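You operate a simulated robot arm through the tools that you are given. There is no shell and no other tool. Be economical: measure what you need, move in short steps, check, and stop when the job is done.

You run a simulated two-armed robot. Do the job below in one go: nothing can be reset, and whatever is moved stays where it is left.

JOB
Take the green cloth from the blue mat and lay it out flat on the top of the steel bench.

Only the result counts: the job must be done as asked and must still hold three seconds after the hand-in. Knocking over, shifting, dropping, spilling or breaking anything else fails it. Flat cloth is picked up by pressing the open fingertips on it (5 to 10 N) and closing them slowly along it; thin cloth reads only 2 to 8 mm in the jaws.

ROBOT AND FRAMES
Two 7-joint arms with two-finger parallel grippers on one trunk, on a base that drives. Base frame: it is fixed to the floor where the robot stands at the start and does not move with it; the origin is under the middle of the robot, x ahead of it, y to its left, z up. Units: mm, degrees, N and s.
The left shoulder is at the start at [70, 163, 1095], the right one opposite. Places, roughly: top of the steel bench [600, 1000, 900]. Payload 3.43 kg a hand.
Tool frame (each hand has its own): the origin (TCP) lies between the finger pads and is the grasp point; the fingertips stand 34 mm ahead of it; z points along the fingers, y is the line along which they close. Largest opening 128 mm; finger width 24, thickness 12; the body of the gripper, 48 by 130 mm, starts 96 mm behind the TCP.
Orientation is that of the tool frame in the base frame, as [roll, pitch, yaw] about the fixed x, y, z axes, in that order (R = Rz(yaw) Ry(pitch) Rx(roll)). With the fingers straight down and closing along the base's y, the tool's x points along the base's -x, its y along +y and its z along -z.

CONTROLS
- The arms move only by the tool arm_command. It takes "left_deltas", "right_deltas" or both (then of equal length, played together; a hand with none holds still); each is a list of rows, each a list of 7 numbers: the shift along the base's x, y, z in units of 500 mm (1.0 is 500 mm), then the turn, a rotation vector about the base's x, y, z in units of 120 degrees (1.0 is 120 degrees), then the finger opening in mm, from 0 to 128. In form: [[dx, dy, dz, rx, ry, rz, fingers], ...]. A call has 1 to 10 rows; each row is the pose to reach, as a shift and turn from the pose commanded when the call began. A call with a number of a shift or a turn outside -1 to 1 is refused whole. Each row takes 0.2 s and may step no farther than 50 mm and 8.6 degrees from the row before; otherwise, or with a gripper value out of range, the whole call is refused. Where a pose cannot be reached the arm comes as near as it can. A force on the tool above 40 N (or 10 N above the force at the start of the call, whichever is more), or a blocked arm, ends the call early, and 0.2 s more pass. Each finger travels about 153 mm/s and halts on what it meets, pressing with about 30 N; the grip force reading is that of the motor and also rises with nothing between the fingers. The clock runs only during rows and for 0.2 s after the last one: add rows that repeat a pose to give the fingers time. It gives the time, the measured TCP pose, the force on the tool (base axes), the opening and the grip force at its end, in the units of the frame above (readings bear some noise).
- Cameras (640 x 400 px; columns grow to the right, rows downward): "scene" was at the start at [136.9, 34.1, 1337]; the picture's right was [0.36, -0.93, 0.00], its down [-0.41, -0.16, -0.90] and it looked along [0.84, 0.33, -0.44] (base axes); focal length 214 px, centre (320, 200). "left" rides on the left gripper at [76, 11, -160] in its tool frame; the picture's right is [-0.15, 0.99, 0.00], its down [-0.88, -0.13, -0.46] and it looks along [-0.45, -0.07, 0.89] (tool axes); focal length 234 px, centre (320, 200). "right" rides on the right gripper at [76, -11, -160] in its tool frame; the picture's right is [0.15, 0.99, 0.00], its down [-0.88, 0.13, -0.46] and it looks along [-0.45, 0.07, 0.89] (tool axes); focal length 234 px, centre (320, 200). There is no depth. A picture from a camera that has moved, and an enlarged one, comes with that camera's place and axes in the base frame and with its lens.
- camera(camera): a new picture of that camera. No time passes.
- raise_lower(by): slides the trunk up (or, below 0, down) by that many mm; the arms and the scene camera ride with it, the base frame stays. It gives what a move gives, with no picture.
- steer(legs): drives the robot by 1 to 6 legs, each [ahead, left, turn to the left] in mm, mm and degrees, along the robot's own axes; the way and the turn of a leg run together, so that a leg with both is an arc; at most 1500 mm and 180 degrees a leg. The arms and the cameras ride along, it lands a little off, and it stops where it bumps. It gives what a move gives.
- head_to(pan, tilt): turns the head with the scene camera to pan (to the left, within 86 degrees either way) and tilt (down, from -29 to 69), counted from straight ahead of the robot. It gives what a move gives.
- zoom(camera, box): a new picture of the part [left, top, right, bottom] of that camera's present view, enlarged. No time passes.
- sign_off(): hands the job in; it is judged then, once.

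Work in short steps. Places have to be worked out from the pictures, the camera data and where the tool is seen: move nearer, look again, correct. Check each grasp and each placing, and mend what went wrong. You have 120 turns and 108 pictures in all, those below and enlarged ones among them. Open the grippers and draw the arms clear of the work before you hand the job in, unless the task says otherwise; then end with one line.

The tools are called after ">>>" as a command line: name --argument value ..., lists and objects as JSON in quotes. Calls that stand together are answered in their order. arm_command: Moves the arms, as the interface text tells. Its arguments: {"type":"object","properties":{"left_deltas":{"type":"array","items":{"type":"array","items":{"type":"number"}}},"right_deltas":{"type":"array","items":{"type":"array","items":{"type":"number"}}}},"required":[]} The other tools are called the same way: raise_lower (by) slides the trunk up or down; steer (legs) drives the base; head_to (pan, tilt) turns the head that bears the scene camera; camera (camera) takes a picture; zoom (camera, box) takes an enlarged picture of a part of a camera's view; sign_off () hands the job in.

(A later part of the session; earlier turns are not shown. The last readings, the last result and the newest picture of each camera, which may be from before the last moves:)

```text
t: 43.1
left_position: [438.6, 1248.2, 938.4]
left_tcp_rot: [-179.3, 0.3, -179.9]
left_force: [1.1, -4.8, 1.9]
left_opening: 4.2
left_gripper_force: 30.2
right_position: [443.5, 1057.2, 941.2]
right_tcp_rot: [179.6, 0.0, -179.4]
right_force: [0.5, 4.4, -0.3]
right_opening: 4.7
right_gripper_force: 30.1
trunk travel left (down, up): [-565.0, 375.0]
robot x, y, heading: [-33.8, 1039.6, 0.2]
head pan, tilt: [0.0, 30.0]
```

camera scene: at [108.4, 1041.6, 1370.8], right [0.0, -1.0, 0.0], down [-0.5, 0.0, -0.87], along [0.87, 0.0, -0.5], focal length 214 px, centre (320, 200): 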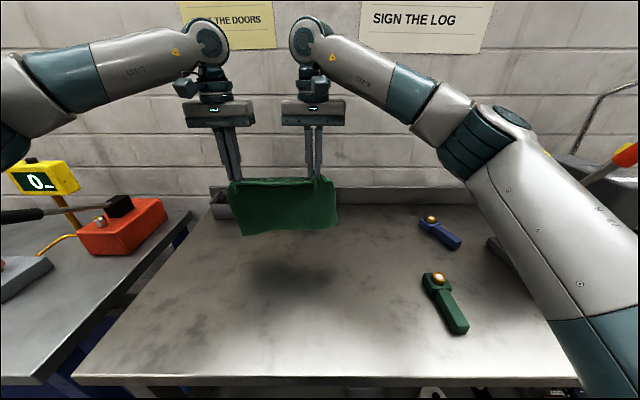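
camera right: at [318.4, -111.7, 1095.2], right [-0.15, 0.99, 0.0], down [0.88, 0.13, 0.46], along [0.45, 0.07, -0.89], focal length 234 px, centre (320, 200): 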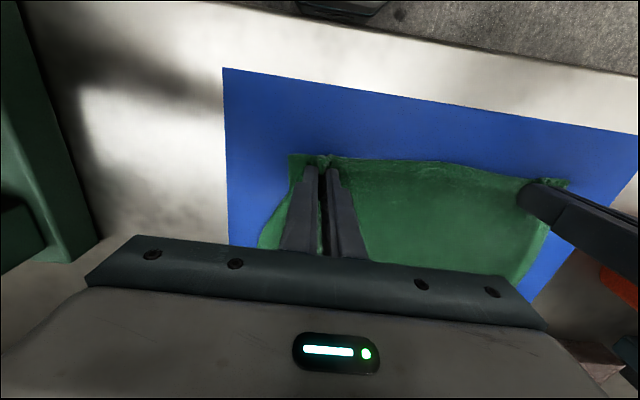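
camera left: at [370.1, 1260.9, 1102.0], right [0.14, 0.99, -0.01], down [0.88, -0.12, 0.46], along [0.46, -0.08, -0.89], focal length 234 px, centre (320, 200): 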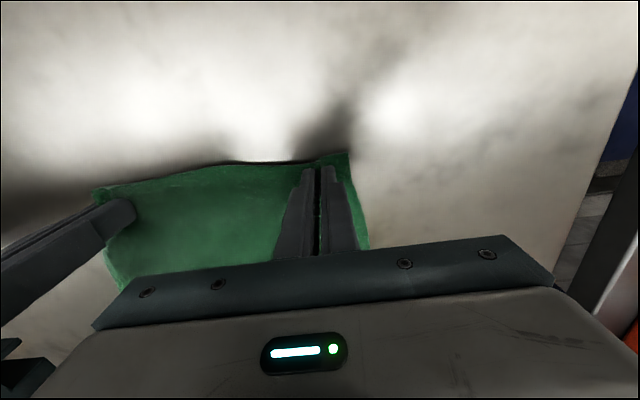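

Left is touching; lower right 4 mm, left 1 mm, then open both slowly to spread the pinched fold.

>>> arm_command --left_deltas '[[0, 0, -0.001, 0, 0, 0, 0], [0, 0, -0.002, 0, 0, 0, 0]]' --right_deltas '[[0, 0, -0.005, 0, 0, 0, 0], [0, 0, -0.009, 0, 0, 0, 0]]'

>>> arm_command --left_deltas '[[0, 0, 0, 0, 0, 0, 8], [0, 0, 0, 0, 0, 0, 14], [0, 0, 0, 0, 0, 0, 20], [0, 0, 0, 0, 0, 0, 26], [0, 0, 0, 0, 0, 0, 32], [0, 0, 0, 0, 0, 0, 38], [0, 0, 0, 0, 0, 0, 44], [0, 0, 0, 0, 0, 0, 50], [0, 0, 0, 0, 0, 0, 50]]' --right_deltas '[[0, 0, 0, 0, 0, 0, 8], [0, 0, 0, 0, 0, 0, 14], [0, 0, 0, 0, 0, 0, 20], [0, 0, 0, 0, 0, 0, 26], [0, 0, 0, 0, 0, 0, 32], [0, 0, 0, 0, 0, 0, 38], [0, 0, 0, 0, 0, 0, 44], [0, 0, 0, 0, 0, 0, 50], [0, 0, 0, 0, 0, 0, 50]]'

>>> camera --camera "right"

>>> camera --camera "left"

```text
t: 43.7
left_position: [438.7, 1248.4, 938.2]
left_tcp_rot: [-179.2, 0.3, -179.9]
left_force: [0.3, -4.8, 3.2]
left_opening: 3.9
left_gripper_force: 30.3
right_position: [441.6, 1056.6, 936.7]
right_tcp_rot: [179.5, 0.1, -179.3]
right_force: [-0.4, 5.2, 8.4]
right_opening: 4.6
right_gripper_force: 29.9
trunk travel left (down, up): [-565.0, 375.0]
robot x, y, heading: [-32.7, 1040.1, 0.0]
head pan, tilt: [0.0, 30.0]
```

```text
t: 45.7
left_position: [437.7, 1247.0, 938.8]
left_tcp_rot: [-179.2, 0.4, -179.9]
left_force: [-0.1, -0.9, 2.3]
left_opening: 49.2
left_gripper_force: 0.1
right_position: [440.9, 1056.4, 936.5]
right_tcp_rot: [179.6, 0.2, -179.3]
right_force: [0.8, 2.5, 14.7]
right_opening: 44.7
right_gripper_force: 0.0
trunk travel left (down, up): [-565.0, 375.0]
robot x, y, heading: [-32.5, 1036.8, 0.0]
head pan, tilt: [0.0, 30.0]
```

```text
79 pictures are left
camera right: at [365.4, 1042.8, 1095.1], right [-0.16, 0.99, 0.01], down [0.88, 0.14, 0.46], along [0.45, 0.08, -0.89], focal length 234 px, centre (320, 200)
```

right: 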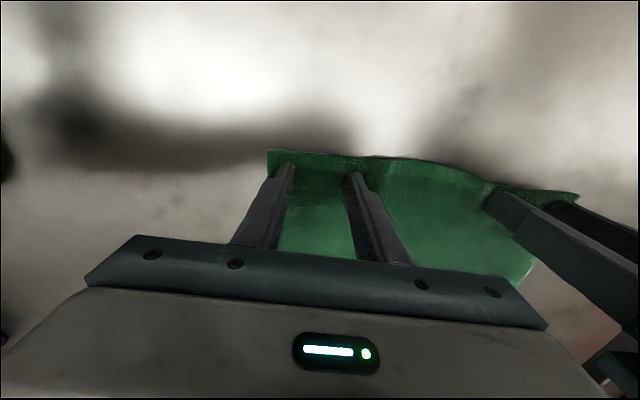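

```text
78 pictures are left
camera left: at [360.9, 1261.2, 1096.5], right [0.14, 0.99, -0.01], down [0.88, -0.12, 0.46], along [0.46, -0.08, -0.89], focal length 234 px, centre (320, 200)
```

left: 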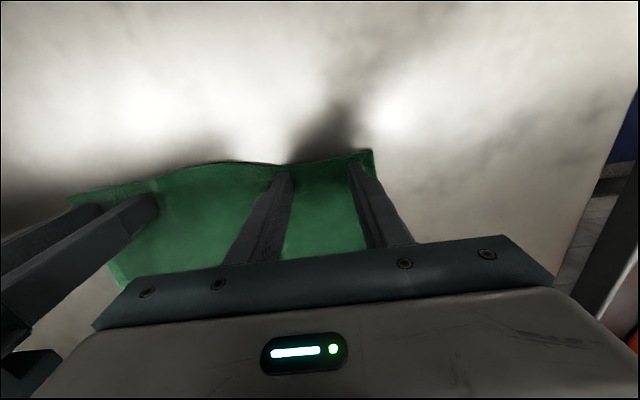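

Both folds opened out. I lift the hands slowly and straight up.

>>> arm_command --left_deltas '[[0, 0, 0.01, 0, 0, 0, 50], [0, 0, 0.05, 0, 0, 0, 50], [0, 0, 0.13, 0, 0, 0, 50], [0, 0, 0.22, 0, 0, 0, 50], [0, 0, 0.3, 0, 0, 0, 50]]' --right_deltas '[[0, 0, 0.01, 0, 0, 0, 50], [0, 0, 0.05, 0, 0, 0, 50], [0, 0, 0.13, 0, 0, 0, 50], [0, 0, 0.22, 0, 0, 0, 50], [0, 0, 0.3, 0, 0, 0, 50]]'

>>> steer --legs '[[-200, 0, 0]]'

>>> camera --camera "left"

>>> camera --camera "scene"

```text
t: 46.9
left_position: [438.3, 1248.4, 1090.5]
left_tcp_rot: [-179.1, 0.4, -179.9]
left_force: [-0.6, -1.1, 0.8]
left_opening: 50.1
left_gripper_force: 0.2
right_position: [442.5, 1056.4, 1088.4]
right_tcp_rot: [179.6, 0.1, -179.3]
right_force: [0.1, 0.1, 0.1]
right_opening: 50.0
right_gripper_force: 0.0
trunk travel left (down, up): [-565.0, 375.0]
robot x, y, heading: [-32.9, 1037.2, 0.1]
head pan, tilt: [0.0, 30.0]
```

```text
t: 48.5
left_position: [240.7, 1248.0, 1089.2]
left_tcp_rot: [-179.3, 0.2, -179.8]
left_force: [-0.4, -0.9, 0.1]
left_opening: 49.9
left_gripper_force: 0.0
right_position: [245.0, 1054.7, 1088.9]
right_tcp_rot: [179.6, 0.0, -179.2]
right_force: [1.0, -0.6, 1.0]
right_opening: 50.1
right_gripper_force: 0.1
trunk travel left (down, up): [-565.0, 375.0]
robot x, y, heading: [-229.6, 1040.3, 0.3]
head pan, tilt: [0.0, 30.0]
```

```text
77 pictures are left
camera left: at [164.0, 1260.5, 1247.7], right [0.14, 0.99, -0.01], down [0.88, -0.12, 0.46], along [0.46, -0.08, -0.89], focal length 234 px, centre (320, 200)
```

left: 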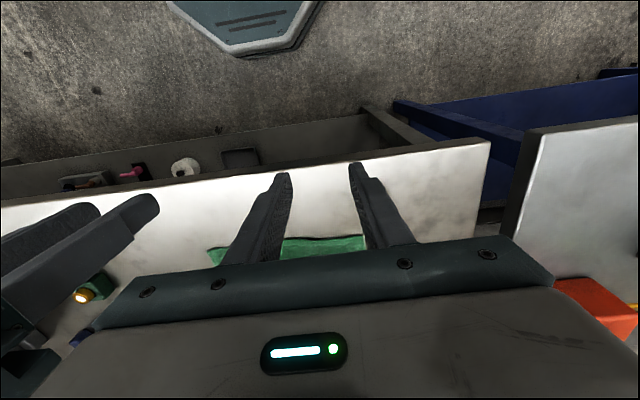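

```text
76 pictures are left
camera scene: at [-90.7, 1041.2, 1320.8], right [0.0, -1.0, 0.0], down [-0.5, 0.0, -0.87], along [0.87, 0.0, -0.5], focal length 214 px, centre (320, 200)
```

scene: 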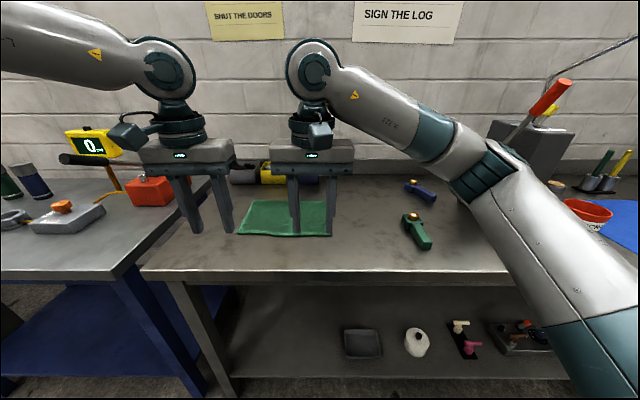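

It seems flat on the bench. I part the hands and raise the trunk for an unobstructed view.

>>> arm_command --left_deltas '[[0, 0.08, 0, 0, 0, 0, 50], [0, 0.16, 0.02, 0, 0, 0, 50], [0, 0.24, 0.04, 0, 0, 0, 50], [0, 0.32, 0.06, 0, 0, 0, 50]]' --right_deltas '[[0, -0.08, 0.02, 0, 0, 0, 50], [0, -0.16, 0.04, 0, 0, 0, 50], [0, -0.24, 0.06, 0, 0, 0, 50], [0, -0.32, 0.08, 0, 0, 0, 50]]'

>>> raise_lower --by 250

>>> head_to --pan 10 --tilt 45

>>> camera --camera "scene"

```text
t: 49.5
left_position: [239.3, 1409.2, 1121.1]
left_tcp_rot: [-179.2, 0.4, -179.8]
left_force: [0.3, -0.3, -0.1]
left_opening: 50.0
left_gripper_force: 0.1
right_position: [245.1, 897.3, 1129.1]
right_tcp_rot: [179.5, 0.2, -179.0]
right_force: [0.6, 0.0, 1.0]
right_opening: 50.0
right_gripper_force: 0.1
trunk travel left (down, up): [-565.0, 375.0]
robot x, y, heading: [-231.9, 1039.8, 0.3]
head pan, tilt: [0.0, 30.0]
```

```text
t: 52.1
left_position: [239.5, 1408.2, 1368.8]
left_tcp_rot: [-179.2, 0.2, -179.9]
left_force: [-0.3, 0.1, 0.2]
left_opening: 50.0
left_gripper_force: 0.2
right_position: [246.4, 896.8, 1377.9]
right_tcp_rot: [179.7, 0.0, -179.2]
right_force: [0.1, 0.0, 0.2]
right_opening: 50.2
right_gripper_force: 0.1
trunk travel left (down, up): [-815.0, 125.0]
robot x, y, heading: [-233.9, 1041.7, 0.1]
head pan, tilt: [0.0, 30.0]
```

```text
t: 52.8
left_position: [239.2, 1408.5, 1369.9]
left_tcp_rot: [-179.1, 0.3, -179.8]
left_force: [-0.3, 0.0, -0.1]
left_opening: 50.0
left_gripper_force: 0.1
right_position: [246.1, 897.8, 1379.0]
right_tcp_rot: [179.6, 0.0, -179.2]
right_force: [0.4, 0.6, 0.4]
right_opening: 50.0
right_gripper_force: 0.1
trunk travel left (down, up): [-815.0, 125.0]
robot x, y, heading: [-234.0, 1039.8, 0.4]
head pan, tilt: [10.0, 45.0]
```

```text
75 pictures are left
camera scene: at [-100.6, 1055.3, 1548.2], right [0.18, -0.98, 0.0], down [-0.7, -0.13, -0.71], along [0.7, 0.13, -0.71], focal length 214 px, centre (320, 200)
```

scene: 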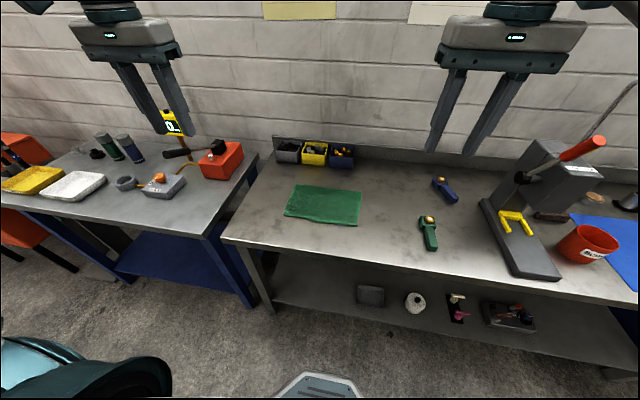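

>>> zoom --camera "scene" --box '[265, 160, 385, 240]'

```text
5.00 times, centred on (325, 200) of scene
camera zoom: at [-100.6, 1055.3, 1548.2], right [0.18, -0.98, 0.0], down [-0.7, -0.13, -0.71], along [0.7, 0.13, -0.71], focal length 1072 px, centre (295, 200)
```

zoom: 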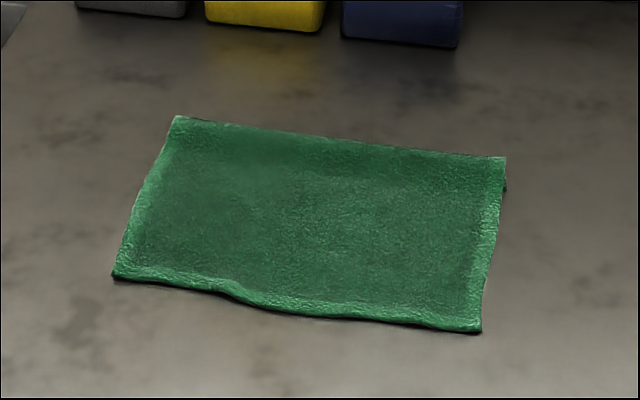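

The cloth looks flat, ≈198 × 295 mm, slightly less in depth than I measured before. I move closer to check whether an edge is tucked.

>>> steer --legs '[[220, 0, 0]]'

>>> raise_lower --by -200

>>> head_to --pan 15 --tilt 45

>>> zoom --camera "scene" --box '[200, 100, 440, 250]'

```text
t: 54.5
left_position: [454.8, 1409.3, 1370.3]
left_tcp_rot: [-179.2, 0.5, -179.7]
left_force: [-0.7, 0.8, 0.4]
left_opening: 50.1
left_gripper_force: 0.0
right_position: [460.4, 898.9, 1379.7]
right_tcp_rot: [179.7, 0.1, -179.2]
right_force: [-0.5, 0.1, -0.5]
right_opening: 50.1
right_gripper_force: 0.0
trunk travel left (down, up): [-815.0, 125.0]
robot x, y, heading: [-16.4, 1043.8, 0.4]
head pan, tilt: [10.0, 45.0]
```

```text
t: 56.7
left_position: [454.5, 1411.1, 1168.7]
left_tcp_rot: [-178.9, 0.4, -179.7]
left_force: [-0.6, 0.2, 0.2]
left_opening: 50.0
left_gripper_force: 0.1
right_position: [463.1, 901.2, 1178.8]
right_tcp_rot: [179.6, -0.1, -179.3]
right_force: [0.7, -0.6, -0.7]
right_opening: 50.0
right_gripper_force: 0.1
trunk travel left (down, up): [-615.0, 325.0]
robot x, y, heading: [-17.2, 1041.5, 0.4]
head pan, tilt: [10.0, 45.0]
```

```text
t: 57.4
left_position: [456.8, 1412.2, 1169.2]
left_tcp_rot: [-179.1, 0.4, -179.7]
left_force: [0.1, -1.0, -0.6]
left_opening: 50.0
left_gripper_force: 0.1
right_position: [462.6, 900.9, 1179.5]
right_tcp_rot: [179.7, -0.1, -179.2]
right_force: [0.1, -0.3, 0.2]
right_opening: 50.2
right_gripper_force: 0.1
trunk travel left (down, up): [-615.0, 325.0]
robot x, y, heading: [-15.2, 1036.8, 0.6]
head pan, tilt: [15.0, 45.0]
```

```text
2.67 times, centred on (320, 175) of scene
camera zoom: at [113.8, 1066.0, 1348.0], right [0.26, -0.96, 0.0], down [-0.68, -0.19, -0.71], along [0.68, 0.18, -0.71], focal length 572 px, centre (320, 267)
```

zoom: 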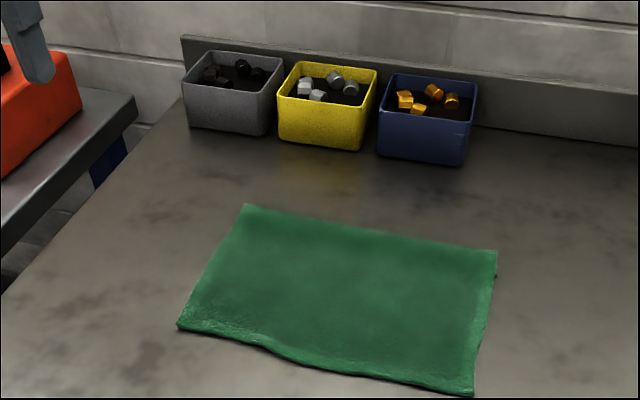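

Depth is ~20 mm less than expected, and there's a dark bit at the far right corner – maybe a tucked far hem. I take a close look with the right wrist camera.

>>> arm_command --right_deltas '[[0.05, 0.05, -0.02, 0, 0, 0, 50], [0.1, 0.1, -0.04, 0, 0, 0, 50], [0.16, 0.15, -0.06, 0, 0, 0, 50], [0.22, 0.2, -0.08, 0, 0, 0, 50], [0.26, 0.24, -0.1, 0, 0, 0, 50]]'

>>> camera --camera "right"

```text
t: 58.5
left_position: [457.1, 1409.8, 1169.3]
left_tcp_rot: [-179.1, 0.3, -179.8]
left_force: [-0.7, 0.1, 0.2]
left_opening: 49.9
left_gripper_force: 0.0
right_position: [592.8, 1021.1, 1126.7]
right_tcp_rot: [179.5, 0.0, -179.2]
right_force: [-0.7, -0.4, 0.6]
right_opening: 49.7
right_gripper_force: 0.1
trunk travel left (down, up): [-615.0, 325.0]
robot x, y, heading: [-14.1, 1042.3, 0.5]
head pan, tilt: [15.0, 45.0]
```

```text
72 pictures are left
camera right: at [517.0, 1005.5, 1286.5], right [-0.16, 0.99, 0.01], down [0.88, 0.14, 0.46], along [0.45, 0.08, -0.89], focal length 234 px, centre (320, 200)
```

right: 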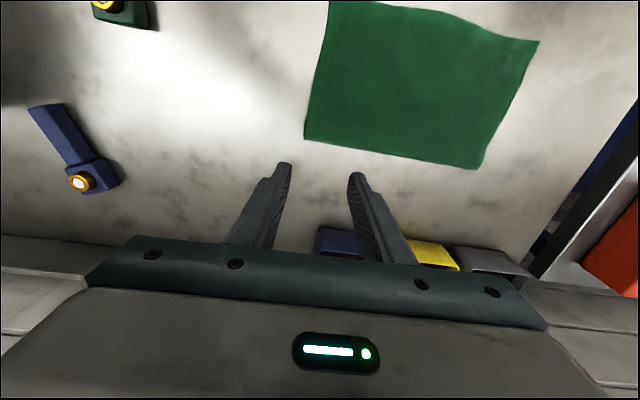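

>>> zoom --camera "right" --box '[290, 90, 410, 170]'

>>> zoom --camera "right" --box '[400, 90, 520, 170]'

```text
5.00 times, centred on (350, 130) of right
camera zoom: at [517.0, 1005.5, 1286.5], right [-0.16, 0.99, 0.01], down [0.88, 0.14, 0.46], along [0.45, 0.08, -0.89], focal length 1171 px, centre (170, 550)
```

zoom: 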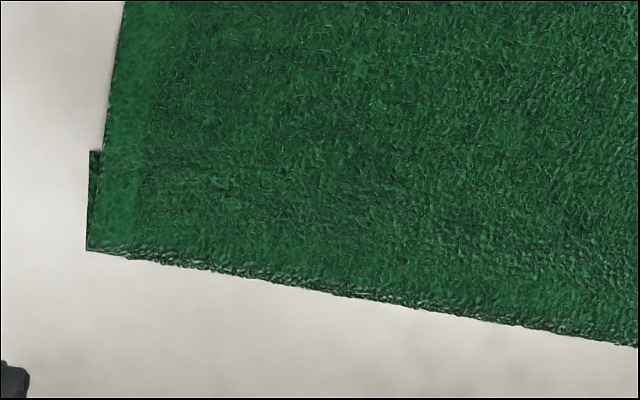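

```text
5.00 times, centred on (460, 130) of right
camera zoom: at [517.0, 1005.5, 1286.5], right [-0.16, 0.99, 0.01], down [0.88, 0.14, 0.46], along [0.45, 0.08, -0.89], focal length 1171 px, centre (-380, 550)
```

zoom: 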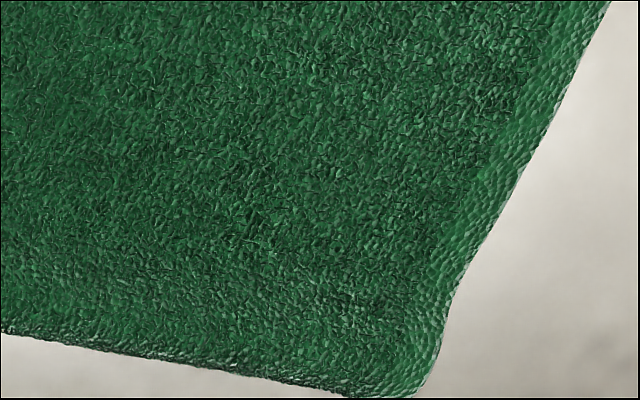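

The far hem is folded under by ~30 mm. I'll regrip the near corners, lift, and lay again with an early backward drag. First lower the trunk to the former level and go above the grip points.

>>> raise_lower --by -50

>>> arm_command --left_deltas '[[-0.006, -0.08, 0, 0, 0, 0, 50], [-0.012, -0.16, 0, 0, 0, 0, 50], [-0.02, -0.24, -0.04, 0, 0, 0, 50], [-0.03, -0.32, -0.09, 0, 0, 0, 50], [-0.03, -0.324, -0.17, 0, 0, 0, 50], [-0.03, -0.324, -0.25, 0, 0, 0, 50], [-0.03, -0.324, -0.25, 0, 0, 0, 50]]' --right_deltas '[[-0.08, 0.02, 0, 0, 0, 0, 50], [-0.16, 0.04, 0, 0, 0, 0, 50], [-0.24, 0.06, 0, 0, 0, 0, 50], [-0.3, 0.068, -0.04, 0, 0, 0, 50], [-0.302, 0.068, -0.1, 0, 0, 0, 50], [-0.302, 0.068, -0.17, 0, 0, 0, 50], [-0.302, 0.068, -0.17, 0, 0, 0, 50]]'

>>> camera --camera "right"

>>> camera --camera "left"

```text
t: 59.5
left_position: [455.9, 1409.1, 1119.4]
left_tcp_rot: [-179.2, 0.3, -179.8]
left_force: [0.1, 0.0, 0.2]
left_opening: 50.1
left_gripper_force: 0.0
right_position: [592.9, 1018.9, 1079.2]
right_tcp_rot: [179.5, 0.0, -179.2]
right_force: [0.6, 0.1, 0.0]
right_opening: 50.1
right_gripper_force: 0.1
trunk travel left (down, up): [-565.0, 375.0]
robot x, y, heading: [-14.9, 1037.8, 0.1]
head pan, tilt: [15.0, 45.0]
```

```text
t: 61.1
left_position: [439.2, 1245.9, 993.6]
left_tcp_rot: [-179.1, 0.5, -179.8]
left_force: [0.9, 0.0, 0.2]
left_opening: 50.1
left_gripper_force: 0.1
right_position: [440.8, 1049.9, 995.9]
right_tcp_rot: [179.6, 0.1, -179.2]
right_force: [0.1, 0.4, -1.0]
right_opening: 50.1
right_gripper_force: 0.1
trunk travel left (down, up): [-565.0, 375.0]
robot x, y, heading: [-16.1, 1039.6, 0.4]
head pan, tilt: [15.0, 45.0]
```

```text
69 pictures are left
camera right: at [363.8, 1036.1, 1152.8], right [-0.16, 0.99, 0.01], down [0.88, 0.14, 0.46], along [0.45, 0.08, -0.89], focal length 234 px, centre (320, 200)
```

right: 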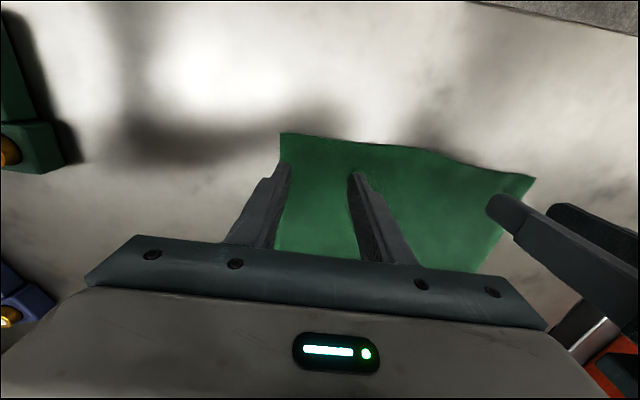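

```text
68 pictures are left
camera left: at [361.8, 1257.9, 1153.1], right [0.14, 0.99, -0.01], down [0.88, -0.12, 0.46], along [0.46, -0.08, -0.89], focal length 234 px, centre (320, 200)
```

left: 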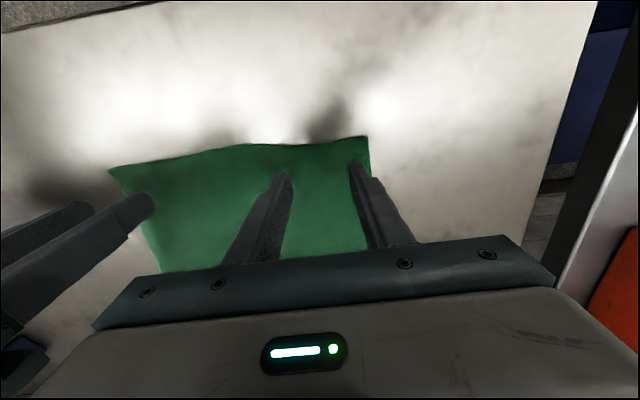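

Positions are good. I descend to light contact.

>>> arm_command --left_deltas '[[0, 0, -0.05, 0, 0, 0, 50], [0, 0, -0.09, 0, 0, 0, 50], [0, 0, -0.106, 0, 0, 0, 50], [0, 0, -0.113, 0, 0, 0, 50], [0, 0, -0.113, 0, 0, 0, 50]]' --right_deltas '[[-0.012, 0.004, -0.05, 0, 0, 0, 50], [-0.012, 0.004, -0.09, 0, 0, 0, 50], [-0.012, 0.004, -0.11, 0, 0, 0, 50], [-0.012, 0.004, -0.117, 0, 0, 0, 50], [-0.012, 0.004, -0.117, 0, 0, 0, 50]]'

```text
t: 62.3
left_position: [440.0, 1246.1, 939.9]
left_tcp_rot: [-179.3, 0.4, -179.8]
left_force: [-0.2, -0.6, -0.2]
left_opening: 50.3
left_gripper_force: 0.0
right_position: [434.4, 1054.3, 937.5]
right_tcp_rot: [179.5, 0.1, -179.2]
right_force: [1.5, -1.0, 20.9]
right_opening: 50.1
right_gripper_force: 0.1
trunk travel left (down, up): [-565.0, 375.0]
robot x, y, heading: [-11.9, 1040.3, 0.5]
head pan, tilt: [15.0, 45.0]
```

Right presses too hard (21 N): raise 3 mm; left down 3 mm.

>>> arm_command --left_deltas '[[0, 0, -0.004, 0, 0, 0, 50], [0, 0, -0.006, 0, 0, 0, 50]]' --right_deltas '[[0, 0, 0.003, 0, 0, 0, 50], [0, 0, 0.005, 0, 0, 0, 50]]'

```text
t: 62.9
left_position: [440.1, 1244.7, 938.7]
left_tcp_rot: [-179.2, 0.5, -179.8]
left_force: [-0.1, -2.7, 16.8]
left_opening: 49.5
left_gripper_force: 0.0
right_position: [435.7, 1054.1, 938.1]
right_tcp_rot: [179.6, 0.0, -179.0]
right_force: [-0.2, 0.3, 5.9]
right_opening: 50.0
right_gripper_force: 0.1
trunk travel left (down, up): [-565.0, 375.0]
robot x, y, heading: [-15.9, 1038.4, 0.3]
head pan, tilt: [15.0, 45.0]
```

Left up 1 mm, then close slowly.

>>> arm_command --left_deltas '[[0, 0, 0.002, 0, 0, 0, 50], [0, 0, 0.002, 0, 0, 0, 50]]' --right_deltas '[[0, 0, 0, 0, 0, 0, 50], [0, 0, 0, 0, 0, 0, 50]]'

>>> arm_command --left_deltas '[[0, 0, 0, 0, 0, 0, 45], [0, 0, 0, 0, 0, 0, 40], [0, 0, 0, 0, 0, 0, 35], [0, 0, 0, 0, 0, 0, 30], [0, 0, 0, 0, 0, 0, 25], [0, 0, 0, 0, 0, 0, 20], [0, 0, 0, 0, 0, 0, 15], [0, 0, 0, 0, 0, 0, 10], [0, 0, 0, 0, 0, 0, 5], [0, 0, 0, 0, 0, 0, 0]]' --right_deltas '[[0, 0, 0, 0, 0, 0, 45], [0, 0, 0, 0, 0, 0, 40], [0, 0, 0, 0, 0, 0, 35], [0, 0, 0, 0, 0, 0, 30], [0, 0, 0, 0, 0, 0, 25], [0, 0, 0, 0, 0, 0, 20], [0, 0, 0, 0, 0, 0, 15], [0, 0, 0, 0, 0, 0, 10], [0, 0, 0, 0, 0, 0, 5], [0, 0, 0, 0, 0, 0, 0]]'

```text
t: 63.5
left_position: [441.0, 1246.4, 937.0]
left_tcp_rot: [-179.2, 0.5, -179.8]
left_force: [-0.8, -2.0, 9.9]
left_opening: 49.2
left_gripper_force: 0.0
right_position: [434.7, 1054.0, 937.8]
right_tcp_rot: [179.4, 0.0, -179.3]
right_force: [-1.6, 0.3, 3.2]
right_opening: 50.2
right_gripper_force: 0.0
trunk travel left (down, up): [-565.0, 375.0]
robot x, y, heading: [-18.5, 1040.1, 0.5]
head pan, tilt: [15.0, 45.0]
```

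```text
t: 65.7
left_position: [441.1, 1246.4, 937.4]
left_tcp_rot: [-179.1, 0.4, -179.7]
left_force: [-0.2, -7.1, 8.8]
left_opening: 5.9
left_gripper_force: 29.9
right_position: [435.3, 1053.6, 937.8]
right_tcp_rot: [179.5, 0.0, -179.1]
right_force: [0.6, 6.5, 2.8]
right_opening: 3.4
right_gripper_force: 30.3
trunk travel left (down, up): [-565.0, 375.0]
robot x, y, heading: [-16.5, 1042.9, 0.4]
head pan, tilt: [15.0, 45.0]
```

Both grip again. I lift upward and forwards, then look at the hang.

>>> arm_command --left_deltas '[[0, 0, 0.05, 0, 0, 0, 0], [0.02, 0, 0.11, 0, 0, 0, 0], [0.05, 0, 0.17, 0, 0, 0, 0], [0.08, 0, 0.23, 0, 0, 0, 0], [0.11, 0, 0.29, 0, 0, 0, 0]]' --right_deltas '[[0, 0, 0.05, 0, 0, 0, 0], [0.02, 0, 0.11, 0, 0, 0, 0], [0.05, 0, 0.17, 0, 0, 0, 0], [0.08, 0, 0.23, 0, 0, 0, 0], [0.11, 0, 0.29, 0, 0, 0, 0]]'

>>> raise_lower --by 120

>>> head_to --pan 10 --tilt 35

>>> zoom --camera "scene" --box '[180, 80, 480, 280]'

```text
t: 66.9
left_position: [496.6, 1247.6, 1083.1]
left_tcp_rot: [-179.0, 0.3, -179.8]
left_force: [-0.4, -7.6, -0.2]
left_opening: 5.6
left_gripper_force: 30.0
right_position: [490.6, 1054.8, 1082.3]
right_tcp_rot: [179.6, 0.0, -179.2]
right_force: [0.2, 7.8, 0.3]
right_opening: 3.2
right_gripper_force: 30.1
trunk travel left (down, up): [-565.0, 375.0]
robot x, y, heading: [-18.1, 1042.7, 0.1]
head pan, tilt: [15.0, 45.0]
```

```text
t: 68.4
left_position: [498.0, 1247.6, 1202.0]
left_tcp_rot: [-179.1, 0.3, -179.8]
left_force: [-0.2, -8.3, -0.3]
left_opening: 5.5
left_gripper_force: 29.8
right_position: [490.7, 1053.9, 1202.0]
right_tcp_rot: [179.6, 0.0, -179.2]
right_force: [0.2, 9.3, -0.1]
right_opening: 3.3
right_gripper_force: 29.2
trunk travel left (down, up): [-685.0, 255.0]
robot x, y, heading: [-16.8, 1039.4, 0.2]
head pan, tilt: [15.0, 45.0]
```

```text
t: 69.1
left_position: [497.6, 1247.5, 1202.2]
left_tcp_rot: [-179.2, 0.3, -179.9]
left_force: [0.4, -8.3, 0.3]
left_opening: 5.4
left_gripper_force: 29.8
right_position: [491.6, 1054.1, 1204.0]
right_tcp_rot: [179.6, 0.0, -179.2]
right_force: [0.7, 9.6, -1.1]
right_opening: 3.2
right_gripper_force: 29.7
trunk travel left (down, up): [-685.0, 255.0]
robot x, y, heading: [-14.5, 1039.4, 0.1]
head pan, tilt: [10.0, 35.0]
```

```text
2.00 times, centred on (330, 180) of scene
camera zoom: at [123.1, 1057.6, 1432.9], right [0.18, -0.98, 0.0], down [-0.57, -0.1, -0.82], along [0.81, 0.15, -0.57], focal length 429 px, centre (300, 240)
```

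zoom: 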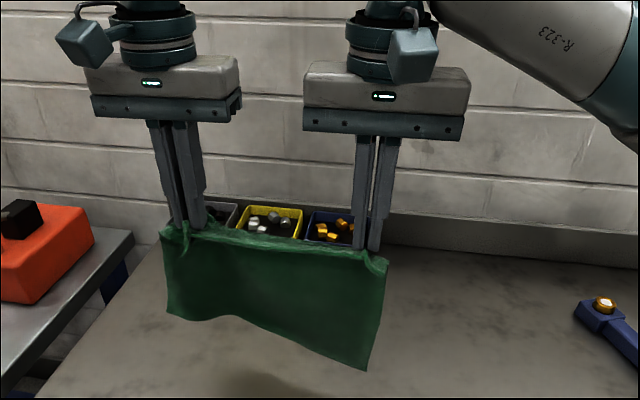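

The right side unfolded (hangs ~190) but the left hem is still folded (~140). I shake both hands to drop it.

>>> arm_command --left_deltas '[[-0.08, 0, 0, 0, 0, 0, 0], [0, 0, 0, 0, 0, 0, 0], [-0.08, 0, 0, 0, 0, 0, 0], [0, 0, 0, 0, 0, 0, 0], [0, 0, 0.09, 0, 0, 0, 0], [0, 0, 0, 0, 0, 0, 0], [0, 0, 0.09, 0, 0, 0, 0], [0, 0, 0, 0, 0, 0, 0], [0, 0, 0, 0, 0, 0, 0]]' --right_deltas '[[-0.08, 0, 0, 0, 0, 0, 0], [0, 0, 0, 0, 0, 0, 0], [-0.08, 0, 0, 0, 0, 0, 0], [0, 0, 0, 0, 0, 0, 0], [0, 0, 0.09, 0, 0, 0, 0], [0, 0, 0, 0, 0, 0, 0], [0, 0, 0.09, 0, 0, 0, 0], [0, 0, 0, 0, 0, 0, 0], [0, 0, 0, 0, 0, 0, 0]]'

>>> zoom --camera "scene" --box '[180, 80, 480, 280]'

```text
t: 71.1
left_position: [499.0, 1252.1, 1203.8]
left_tcp_rot: [-179.2, 0.3, -179.9]
left_force: [-0.2, -12.8, -0.4]
left_opening: 6.0
left_gripper_force: 29.7
right_position: [491.2, 1054.3, 1202.1]
right_tcp_rot: [179.6, 0.0, -179.1]
right_force: [0.3, 11.6, -0.4]
right_opening: 3.2
right_gripper_force: 30.0
trunk travel left (down, up): [-685.0, 255.0]
robot x, y, heading: [-16.8, 1042.3, 0.5]
head pan, tilt: [10.0, 35.0]
```

```text
2.00 times, centred on (330, 180) of scene
camera zoom: at [123.5, 1057.6, 1433.0], right [0.18, -0.98, 0.0], down [-0.56, -0.1, -0.82], along [0.81, 0.15, -0.57], focal length 429 px, centre (300, 240)
```

zoom: 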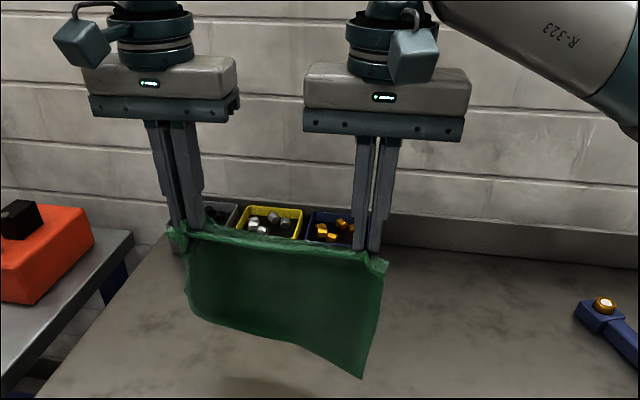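

>>> zoom --camera "scene" --box '[255, 180, 385, 280]'

>>> camera --camera "left"

```text
4.00 times, centred on (320, 230) of scene
camera zoom: at [123.5, 1057.6, 1433.0], right [0.18, -0.98, 0.0], down [-0.56, -0.1, -0.82], along [0.81, 0.15, -0.57], focal length 858 px, centre (320, 80)
```

zoom: 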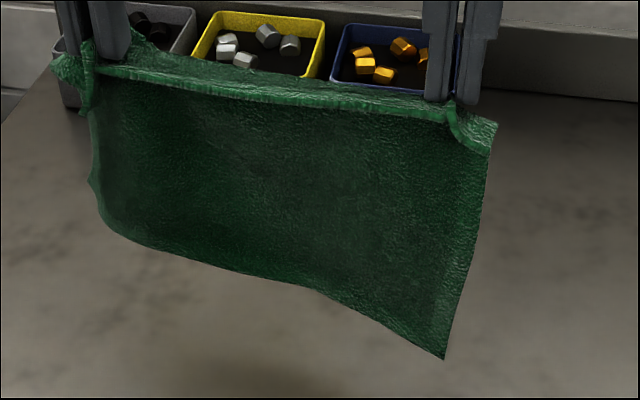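

```text
64 pictures are left
camera left: at [421.3, 1262.8, 1360.4], right [0.14, 0.99, -0.01], down [0.88, -0.12, 0.46], along [0.46, -0.08, -0.89], focal length 234 px, centre (320, 200)
```

left: 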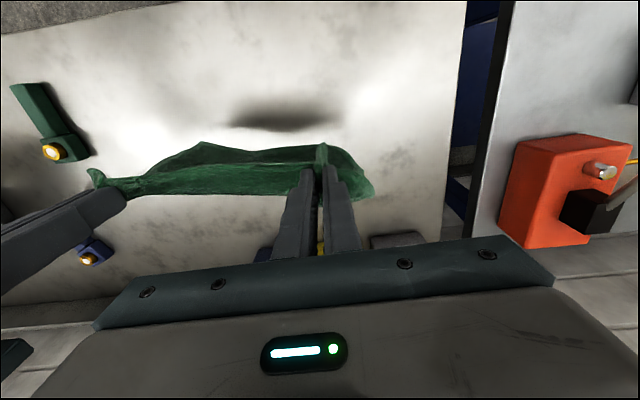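

The lower left corner seems folded away from me. I'll lower the trunk, move the hands forward, and then drag the bottom back over the bench so that the trailing hem unfolds.

>>> raise_lower --by -60

>>> arm_command --left_deltas '[[0.06, 0, 0, 0, 0, 0, 0], [0.12, 0, 0, 0, 0, 0, 0], [0.18, 0, 0, 0, 0, 0, 0], [0.18, 0, 0, 0, 0, 0, 0], [0.18, 0, 0, 0, 0, 0, 0]]' --right_deltas '[[0.06, 0.004, 0, 0, 0, 0, 0], [0.12, 0.008, 0, 0, 0, 0, 0], [0.19, 0.01, 0, 0, 0, 0, 0], [0.19, 0.01, 0, 0, 0, 0, 0], [0.19, 0.01, 0, 0, 0, 0, 0]]'

>>> zoom --camera "scene" --box '[220, 130, 420, 270]'

```text
t: 72.1
left_position: [496.8, 1250.3, 1142.5]
left_tcp_rot: [-179.2, 0.3, -179.8]
left_force: [-0.5, -13.1, -0.3]
left_opening: 6.0
left_gripper_force: 29.5
right_position: [490.2, 1053.5, 1142.5]
right_tcp_rot: [179.6, 0.1, -179.2]
right_force: [0.2, 13.5, -0.9]
right_opening: 3.3
right_gripper_force: 29.7
trunk travel left (down, up): [-625.0, 315.0]
robot x, y, heading: [-16.0, 1039.7, 0.3]
head pan, tilt: [10.0, 35.0]
```

```text
t: 73.3
left_position: [587.1, 1250.8, 1142.3]
left_tcp_rot: [-179.2, 0.2, -179.8]
left_force: [0.9, -8.2, 0.1]
left_opening: 5.4
left_gripper_force: 30.1
right_position: [586.3, 1059.5, 1141.3]
right_tcp_rot: [179.7, 0.0, -179.2]
right_force: [-0.3, 6.2, -0.6]
right_opening: 2.9
right_gripper_force: 30.0
trunk travel left (down, up): [-625.0, 315.0]
robot x, y, heading: [-12.8, 1039.2, 0.5]
head pan, tilt: [10.0, 35.0]
```

```text
2.86 times, centred on (320, 200) of scene
camera zoom: at [123.0, 1057.6, 1373.0], right [0.18, -0.98, 0.0], down [-0.56, -0.1, -0.82], along [0.81, 0.15, -0.57], focal length 613 px, centre (320, 200)
```

zoom: 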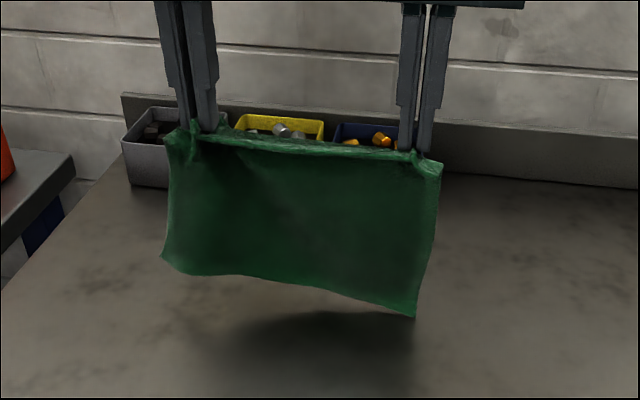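

The left corner has dropped out now. I lower while pulling back right from the start, so the hem trails behind.

>>> arm_command --left_deltas '[[-0.03, 0, -0.016, 0, 0, 0, 0], [-0.06, 0, -0.034, 0, 0, 0, 0], [-0.09, 0, -0.052, 0, 0, 0, 0], [-0.12, 0, -0.07, 0, 0, 0, 0], [-0.15, 0, -0.09, 0, 0, 0, 0], [-0.18, 0, -0.11, 0, 0, 0, 0], [-0.21, 0, -0.13, 0, 0, 0, 0]]' --right_deltas '[[-0.03, 0, -0.016, 0, 0, 0, 0], [-0.06, 0, -0.034, 0, 0, 0, 0], [-0.09, 0, -0.052, 0, 0, 0, 0], [-0.12, 0, -0.07, 0, 0, 0, 0], [-0.15, 0, -0.09, 0, 0, 0, 0], [-0.18, 0, -0.11, 0, 0, 0, 0], [-0.21, 0, -0.13, 0, 0, 0, 0]]'

>>> zoom --camera "scene" --box '[220, 130, 420, 270]'

>>> camera --camera "left"

>>> camera --camera "right"

```text
t: 74.9
left_position: [481.1, 1250.7, 1078.2]
left_tcp_rot: [-179.0, 0.4, -179.7]
left_force: [0.1, -6.6, -0.7]
left_opening: 5.3
left_gripper_force: 29.5
right_position: [481.3, 1059.4, 1078.0]
right_tcp_rot: [179.6, 0.0, -179.1]
right_force: [-0.9, 7.4, 0.2]
right_opening: 3.1
right_gripper_force: 30.0
trunk travel left (down, up): [-625.0, 315.0]
robot x, y, heading: [-15.5, 1041.0, 0.3]
head pan, tilt: [10.0, 35.0]
```

```text
2.86 times, centred on (320, 200) of scene
camera zoom: at [122.5, 1057.5, 1373.1], right [0.18, -0.98, 0.0], down [-0.56, -0.1, -0.82], along [0.81, 0.15, -0.57], focal length 613 px, centre (320, 200)
```

zoom: 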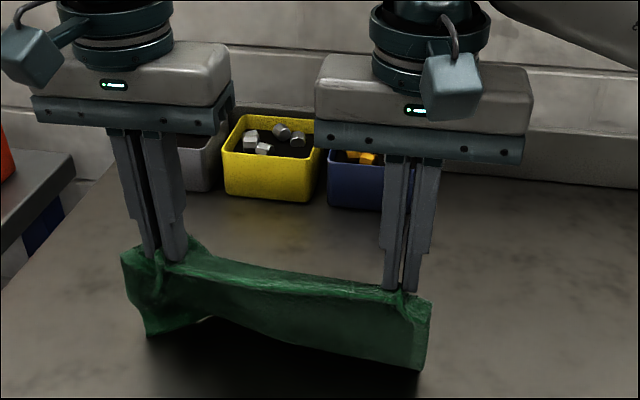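

```text
61 pictures are left
camera left: at [404.7, 1262.8, 1236.8], right [0.14, 0.99, -0.01], down [0.88, -0.12, 0.46], along [0.46, -0.08, -0.89], focal length 234 px, centre (320, 200)
```

left: 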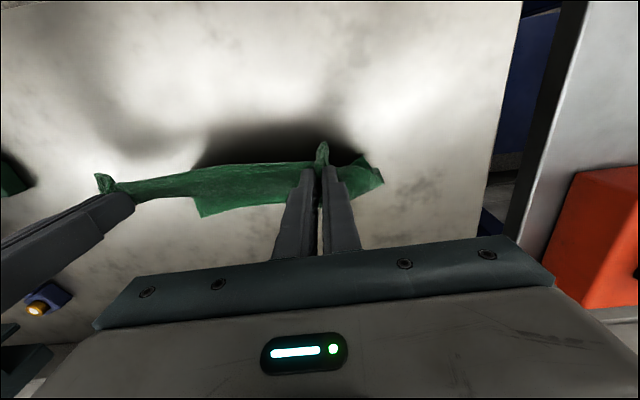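

```text
60 pictures are left
camera right: at [404.2, 1044.4, 1236.0], right [-0.16, 0.99, 0.01], down [0.88, 0.14, 0.46], along [0.45, 0.08, -0.89], focal length 234 px, centre (320, 200)
```

right: 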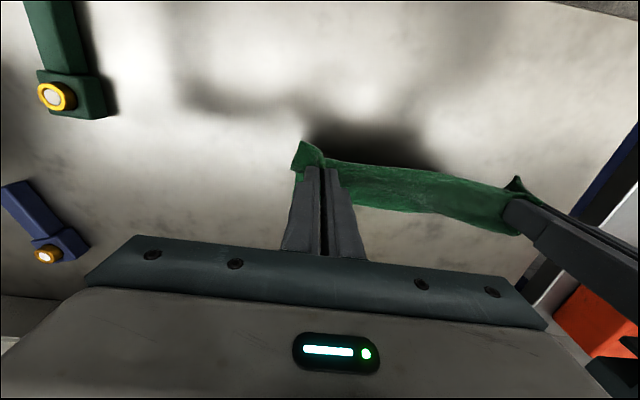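

The left lower corner looks crumpled. I raise the hands again and let the cloth settle two seconds before looking.

>>> arm_command --left_deltas '[[0, 0, 0.08, 0, 0, 0, 0], [0, 0, 0.16, 0, 0, 0, 0], [0.0, 0, 0.24, 0, 0, 0, 0], [0.0, 0, 0.24, 0, 0, 0, 0], [0.0, 0, 0.24, 0, 0, 0, 0], [0.0, 0, 0.24, 0, 0, 0, 0], [0.0, 0, 0.24, 0, 0, 0, 0], [0.0, 0, 0.24, 0, 0, 0, 0], [0.0, 0, 0.24, 0, 0, 0, 0], [0.0, 0, 0.24, 0, 0, 0, 0]]' --right_deltas '[[0, 0, 0.08, 0, 0, 0, 0], [0, 0, 0.16, 0, 0, 0, 0], [0.0, 0, 0.24, 0, 0, 0, 0], [0.0, 0, 0.24, 0, 0, 0, 0], [0.0, 0, 0.24, 0, 0, 0, 0], [0.0, 0, 0.24, 0, 0, 0, 0], [0.0, 0, 0.24, 0, 0, 0, 0], [0.0, 0, 0.24, 0, 0, 0, 0], [0.0, 0, 0.24, 0, 0, 0, 0], [0.0, 0, 0.24, 0, 0, 0, 0]]'

>>> zoom --camera "scene" --box '[220, 130, 420, 270]'

>>> camera --camera "right"

```text
t: 77.1
left_position: [482.5, 1251.4, 1199.6]
left_tcp_rot: [-179.3, 0.4, -179.9]
left_force: [0.6, -5.9, -0.6]
left_opening: 5.4
left_gripper_force: 30.1
right_position: [480.7, 1059.9, 1195.0]
right_tcp_rot: [179.6, 0.0, -179.2]
right_force: [0.2, 5.5, -0.6]
right_opening: 3.0
right_gripper_force: 30.4
trunk travel left (down, up): [-625.0, 315.0]
robot x, y, heading: [-15.1, 1044.6, 0.3]
head pan, tilt: [10.0, 35.0]
```

```text
2.86 times, centred on (320, 200) of scene
camera zoom: at [123.1, 1057.6, 1373.0], right [0.18, -0.98, 0.0], down [-0.56, -0.1, -0.82], along [0.81, 0.15, -0.57], focal length 613 px, centre (320, 200)
```

zoom: 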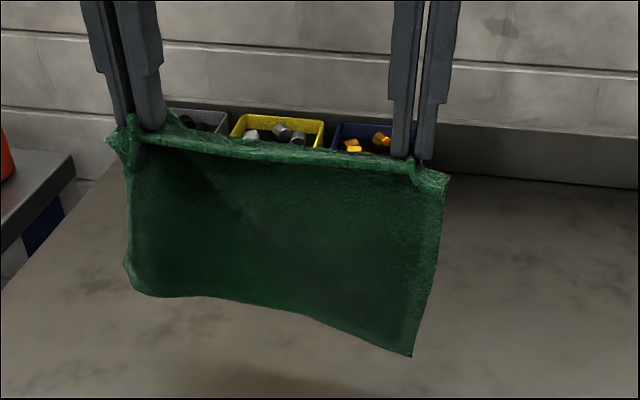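

```text
58 pictures are left
camera right: at [404.4, 1045.8, 1354.2], right [-0.16, 0.99, 0.01], down [0.88, 0.14, 0.46], along [0.45, 0.08, -0.89], focal length 234 px, centre (320, 200)
```

right: 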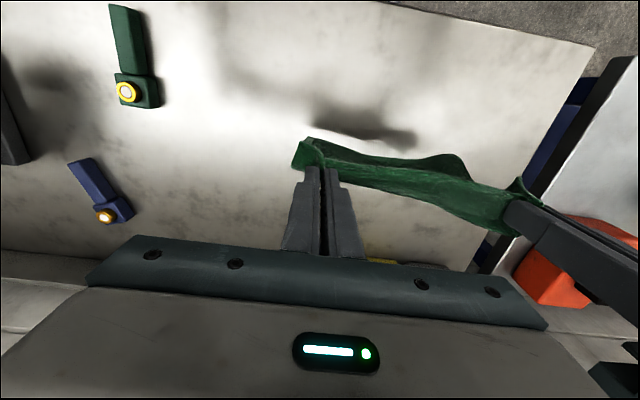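

>>> zoom --camera "scene" --box '[250, 170, 320, 240]'

```text
5.71 times, centred on (285, 205) of scene
camera zoom: at [123.1, 1057.6, 1373.0], right [0.18, -0.98, 0.0], down [-0.56, -0.1, -0.82], along [0.81, 0.15, -0.57], focal length 1226 px, centre (520, 171)
```

zoom: 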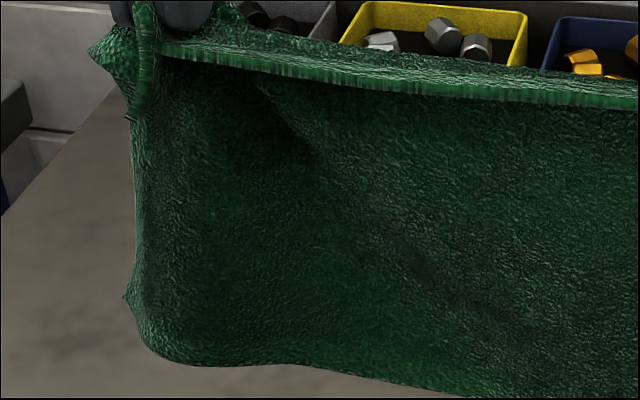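

The far left corner is folded behind by ~35 mm; once laid it will be on top, where I can unfold it. I go forward to start the laying again.

>>> arm_command --left_deltas '[[0.08, 0, -0.02, 0, 0, 0, 0], [0.16, 0, -0.05, 0, 0, 0, 0], [0.21, 0, -0.09, 0, 0, 0, 0], [0.21, 0, -0.09, 0, 0, 0, 0], [0.21, 0, -0.09, 0, 0, 0, 0], [0.21, 0, -0.09, 0, 0, 0, 0], [0.21, 0, -0.09, 0, 0, 0, 0]]' --right_deltas '[[0.08, 0, -0.02, 0, 0, 0, 0], [0.16, 0, -0.05, 0, 0, 0, 0], [0.21, 0, -0.09, 0, 0, 0, 0], [0.21, 0, -0.09, 0, 0, 0, 0], [0.21, 0, -0.09, 0, 0, 0, 0], [0.21, 0, -0.09, 0, 0, 0, 0], [0.21, 0, -0.09, 0, 0, 0, 0]]'

>>> zoom --camera "scene" --box '[220, 130, 420, 270]'

```text
t: 78.7
left_position: [586.9, 1249.9, 1153.4]
left_tcp_rot: [-179.2, 0.3, -179.8]
left_force: [0.0, -7.6, 0.3]
left_opening: 5.4
left_gripper_force: 30.2
right_position: [585.5, 1058.7, 1151.1]
right_tcp_rot: [179.7, 0.0, -179.2]
right_force: [0.7, 6.0, -0.3]
right_opening: 2.9
right_gripper_force: 30.0
trunk travel left (down, up): [-625.0, 315.0]
robot x, y, heading: [-13.8, 1039.6, 0.3]
head pan, tilt: [10.0, 35.0]
```

```text
2.86 times, centred on (320, 200) of scene
camera zoom: at [122.7, 1057.5, 1373.0], right [0.18, -0.98, 0.0], down [-0.56, -0.1, -0.82], along [0.81, 0.15, -0.57], focal length 613 px, centre (320, 200)
```

zoom: 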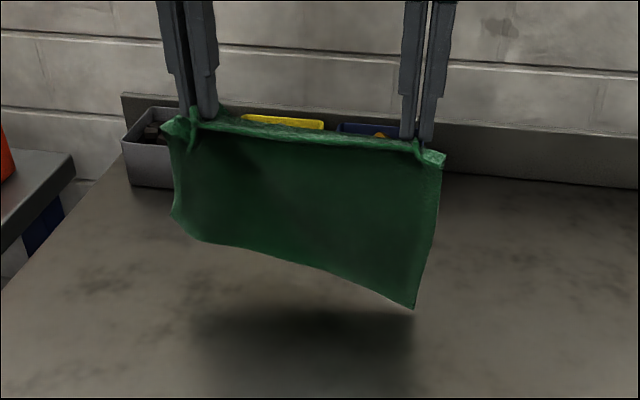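

Moving forward earlier briefly dropped the corner; I try a back-and-forth stroke and look immediately.

>>> arm_command --left_deltas '[[-0.09, 0, 0, 0, 0, 0, 0], [-0.18, 0, 0, 0, 0, 0, 0], [-0.18, 0, 0, 0, 0, 0, 0], [-0.09, 0, 0, 0, 0, 0, 0], [0, 0, 0, 0, 0, 0, 0]]' --right_deltas '[[-0.09, 0, 0, 0, 0, 0, 0], [-0.18, 0, 0, 0, 0, 0, 0], [-0.18, 0, 0, 0, 0, 0, 0], [-0.09, 0, 0, 0, 0, 0, 0], [0, 0, 0, 0, 0, 0, 0]]'

>>> zoom --camera "scene" --box '[220, 130, 420, 270]'

```text
t: 79.9
left_position: [591.3, 1252.3, 1149.1]
left_tcp_rot: [-179.1, 0.1, -179.7]
left_force: [0.7, -6.7, -0.9]
left_opening: 5.1
left_gripper_force: 29.8
right_position: [591.1, 1060.1, 1148.8]
right_tcp_rot: [179.7, -0.1, -179.2]
right_force: [1.1, 5.8, -1.3]
right_opening: 3.0
right_gripper_force: 30.2
trunk travel left (down, up): [-625.0, 315.0]
robot x, y, heading: [-11.7, 1044.9, 0.1]
head pan, tilt: [10.0, 35.0]
```

```text
2.86 times, centred on (320, 200) of scene
camera zoom: at [127.6, 1059.3, 1372.4], right [0.18, -0.98, 0.0], down [-0.57, -0.1, -0.82], along [0.8, 0.15, -0.58], focal length 613 px, centre (320, 200)
```

zoom: 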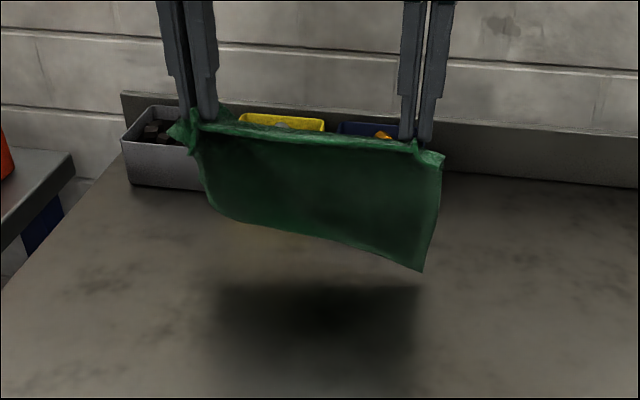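

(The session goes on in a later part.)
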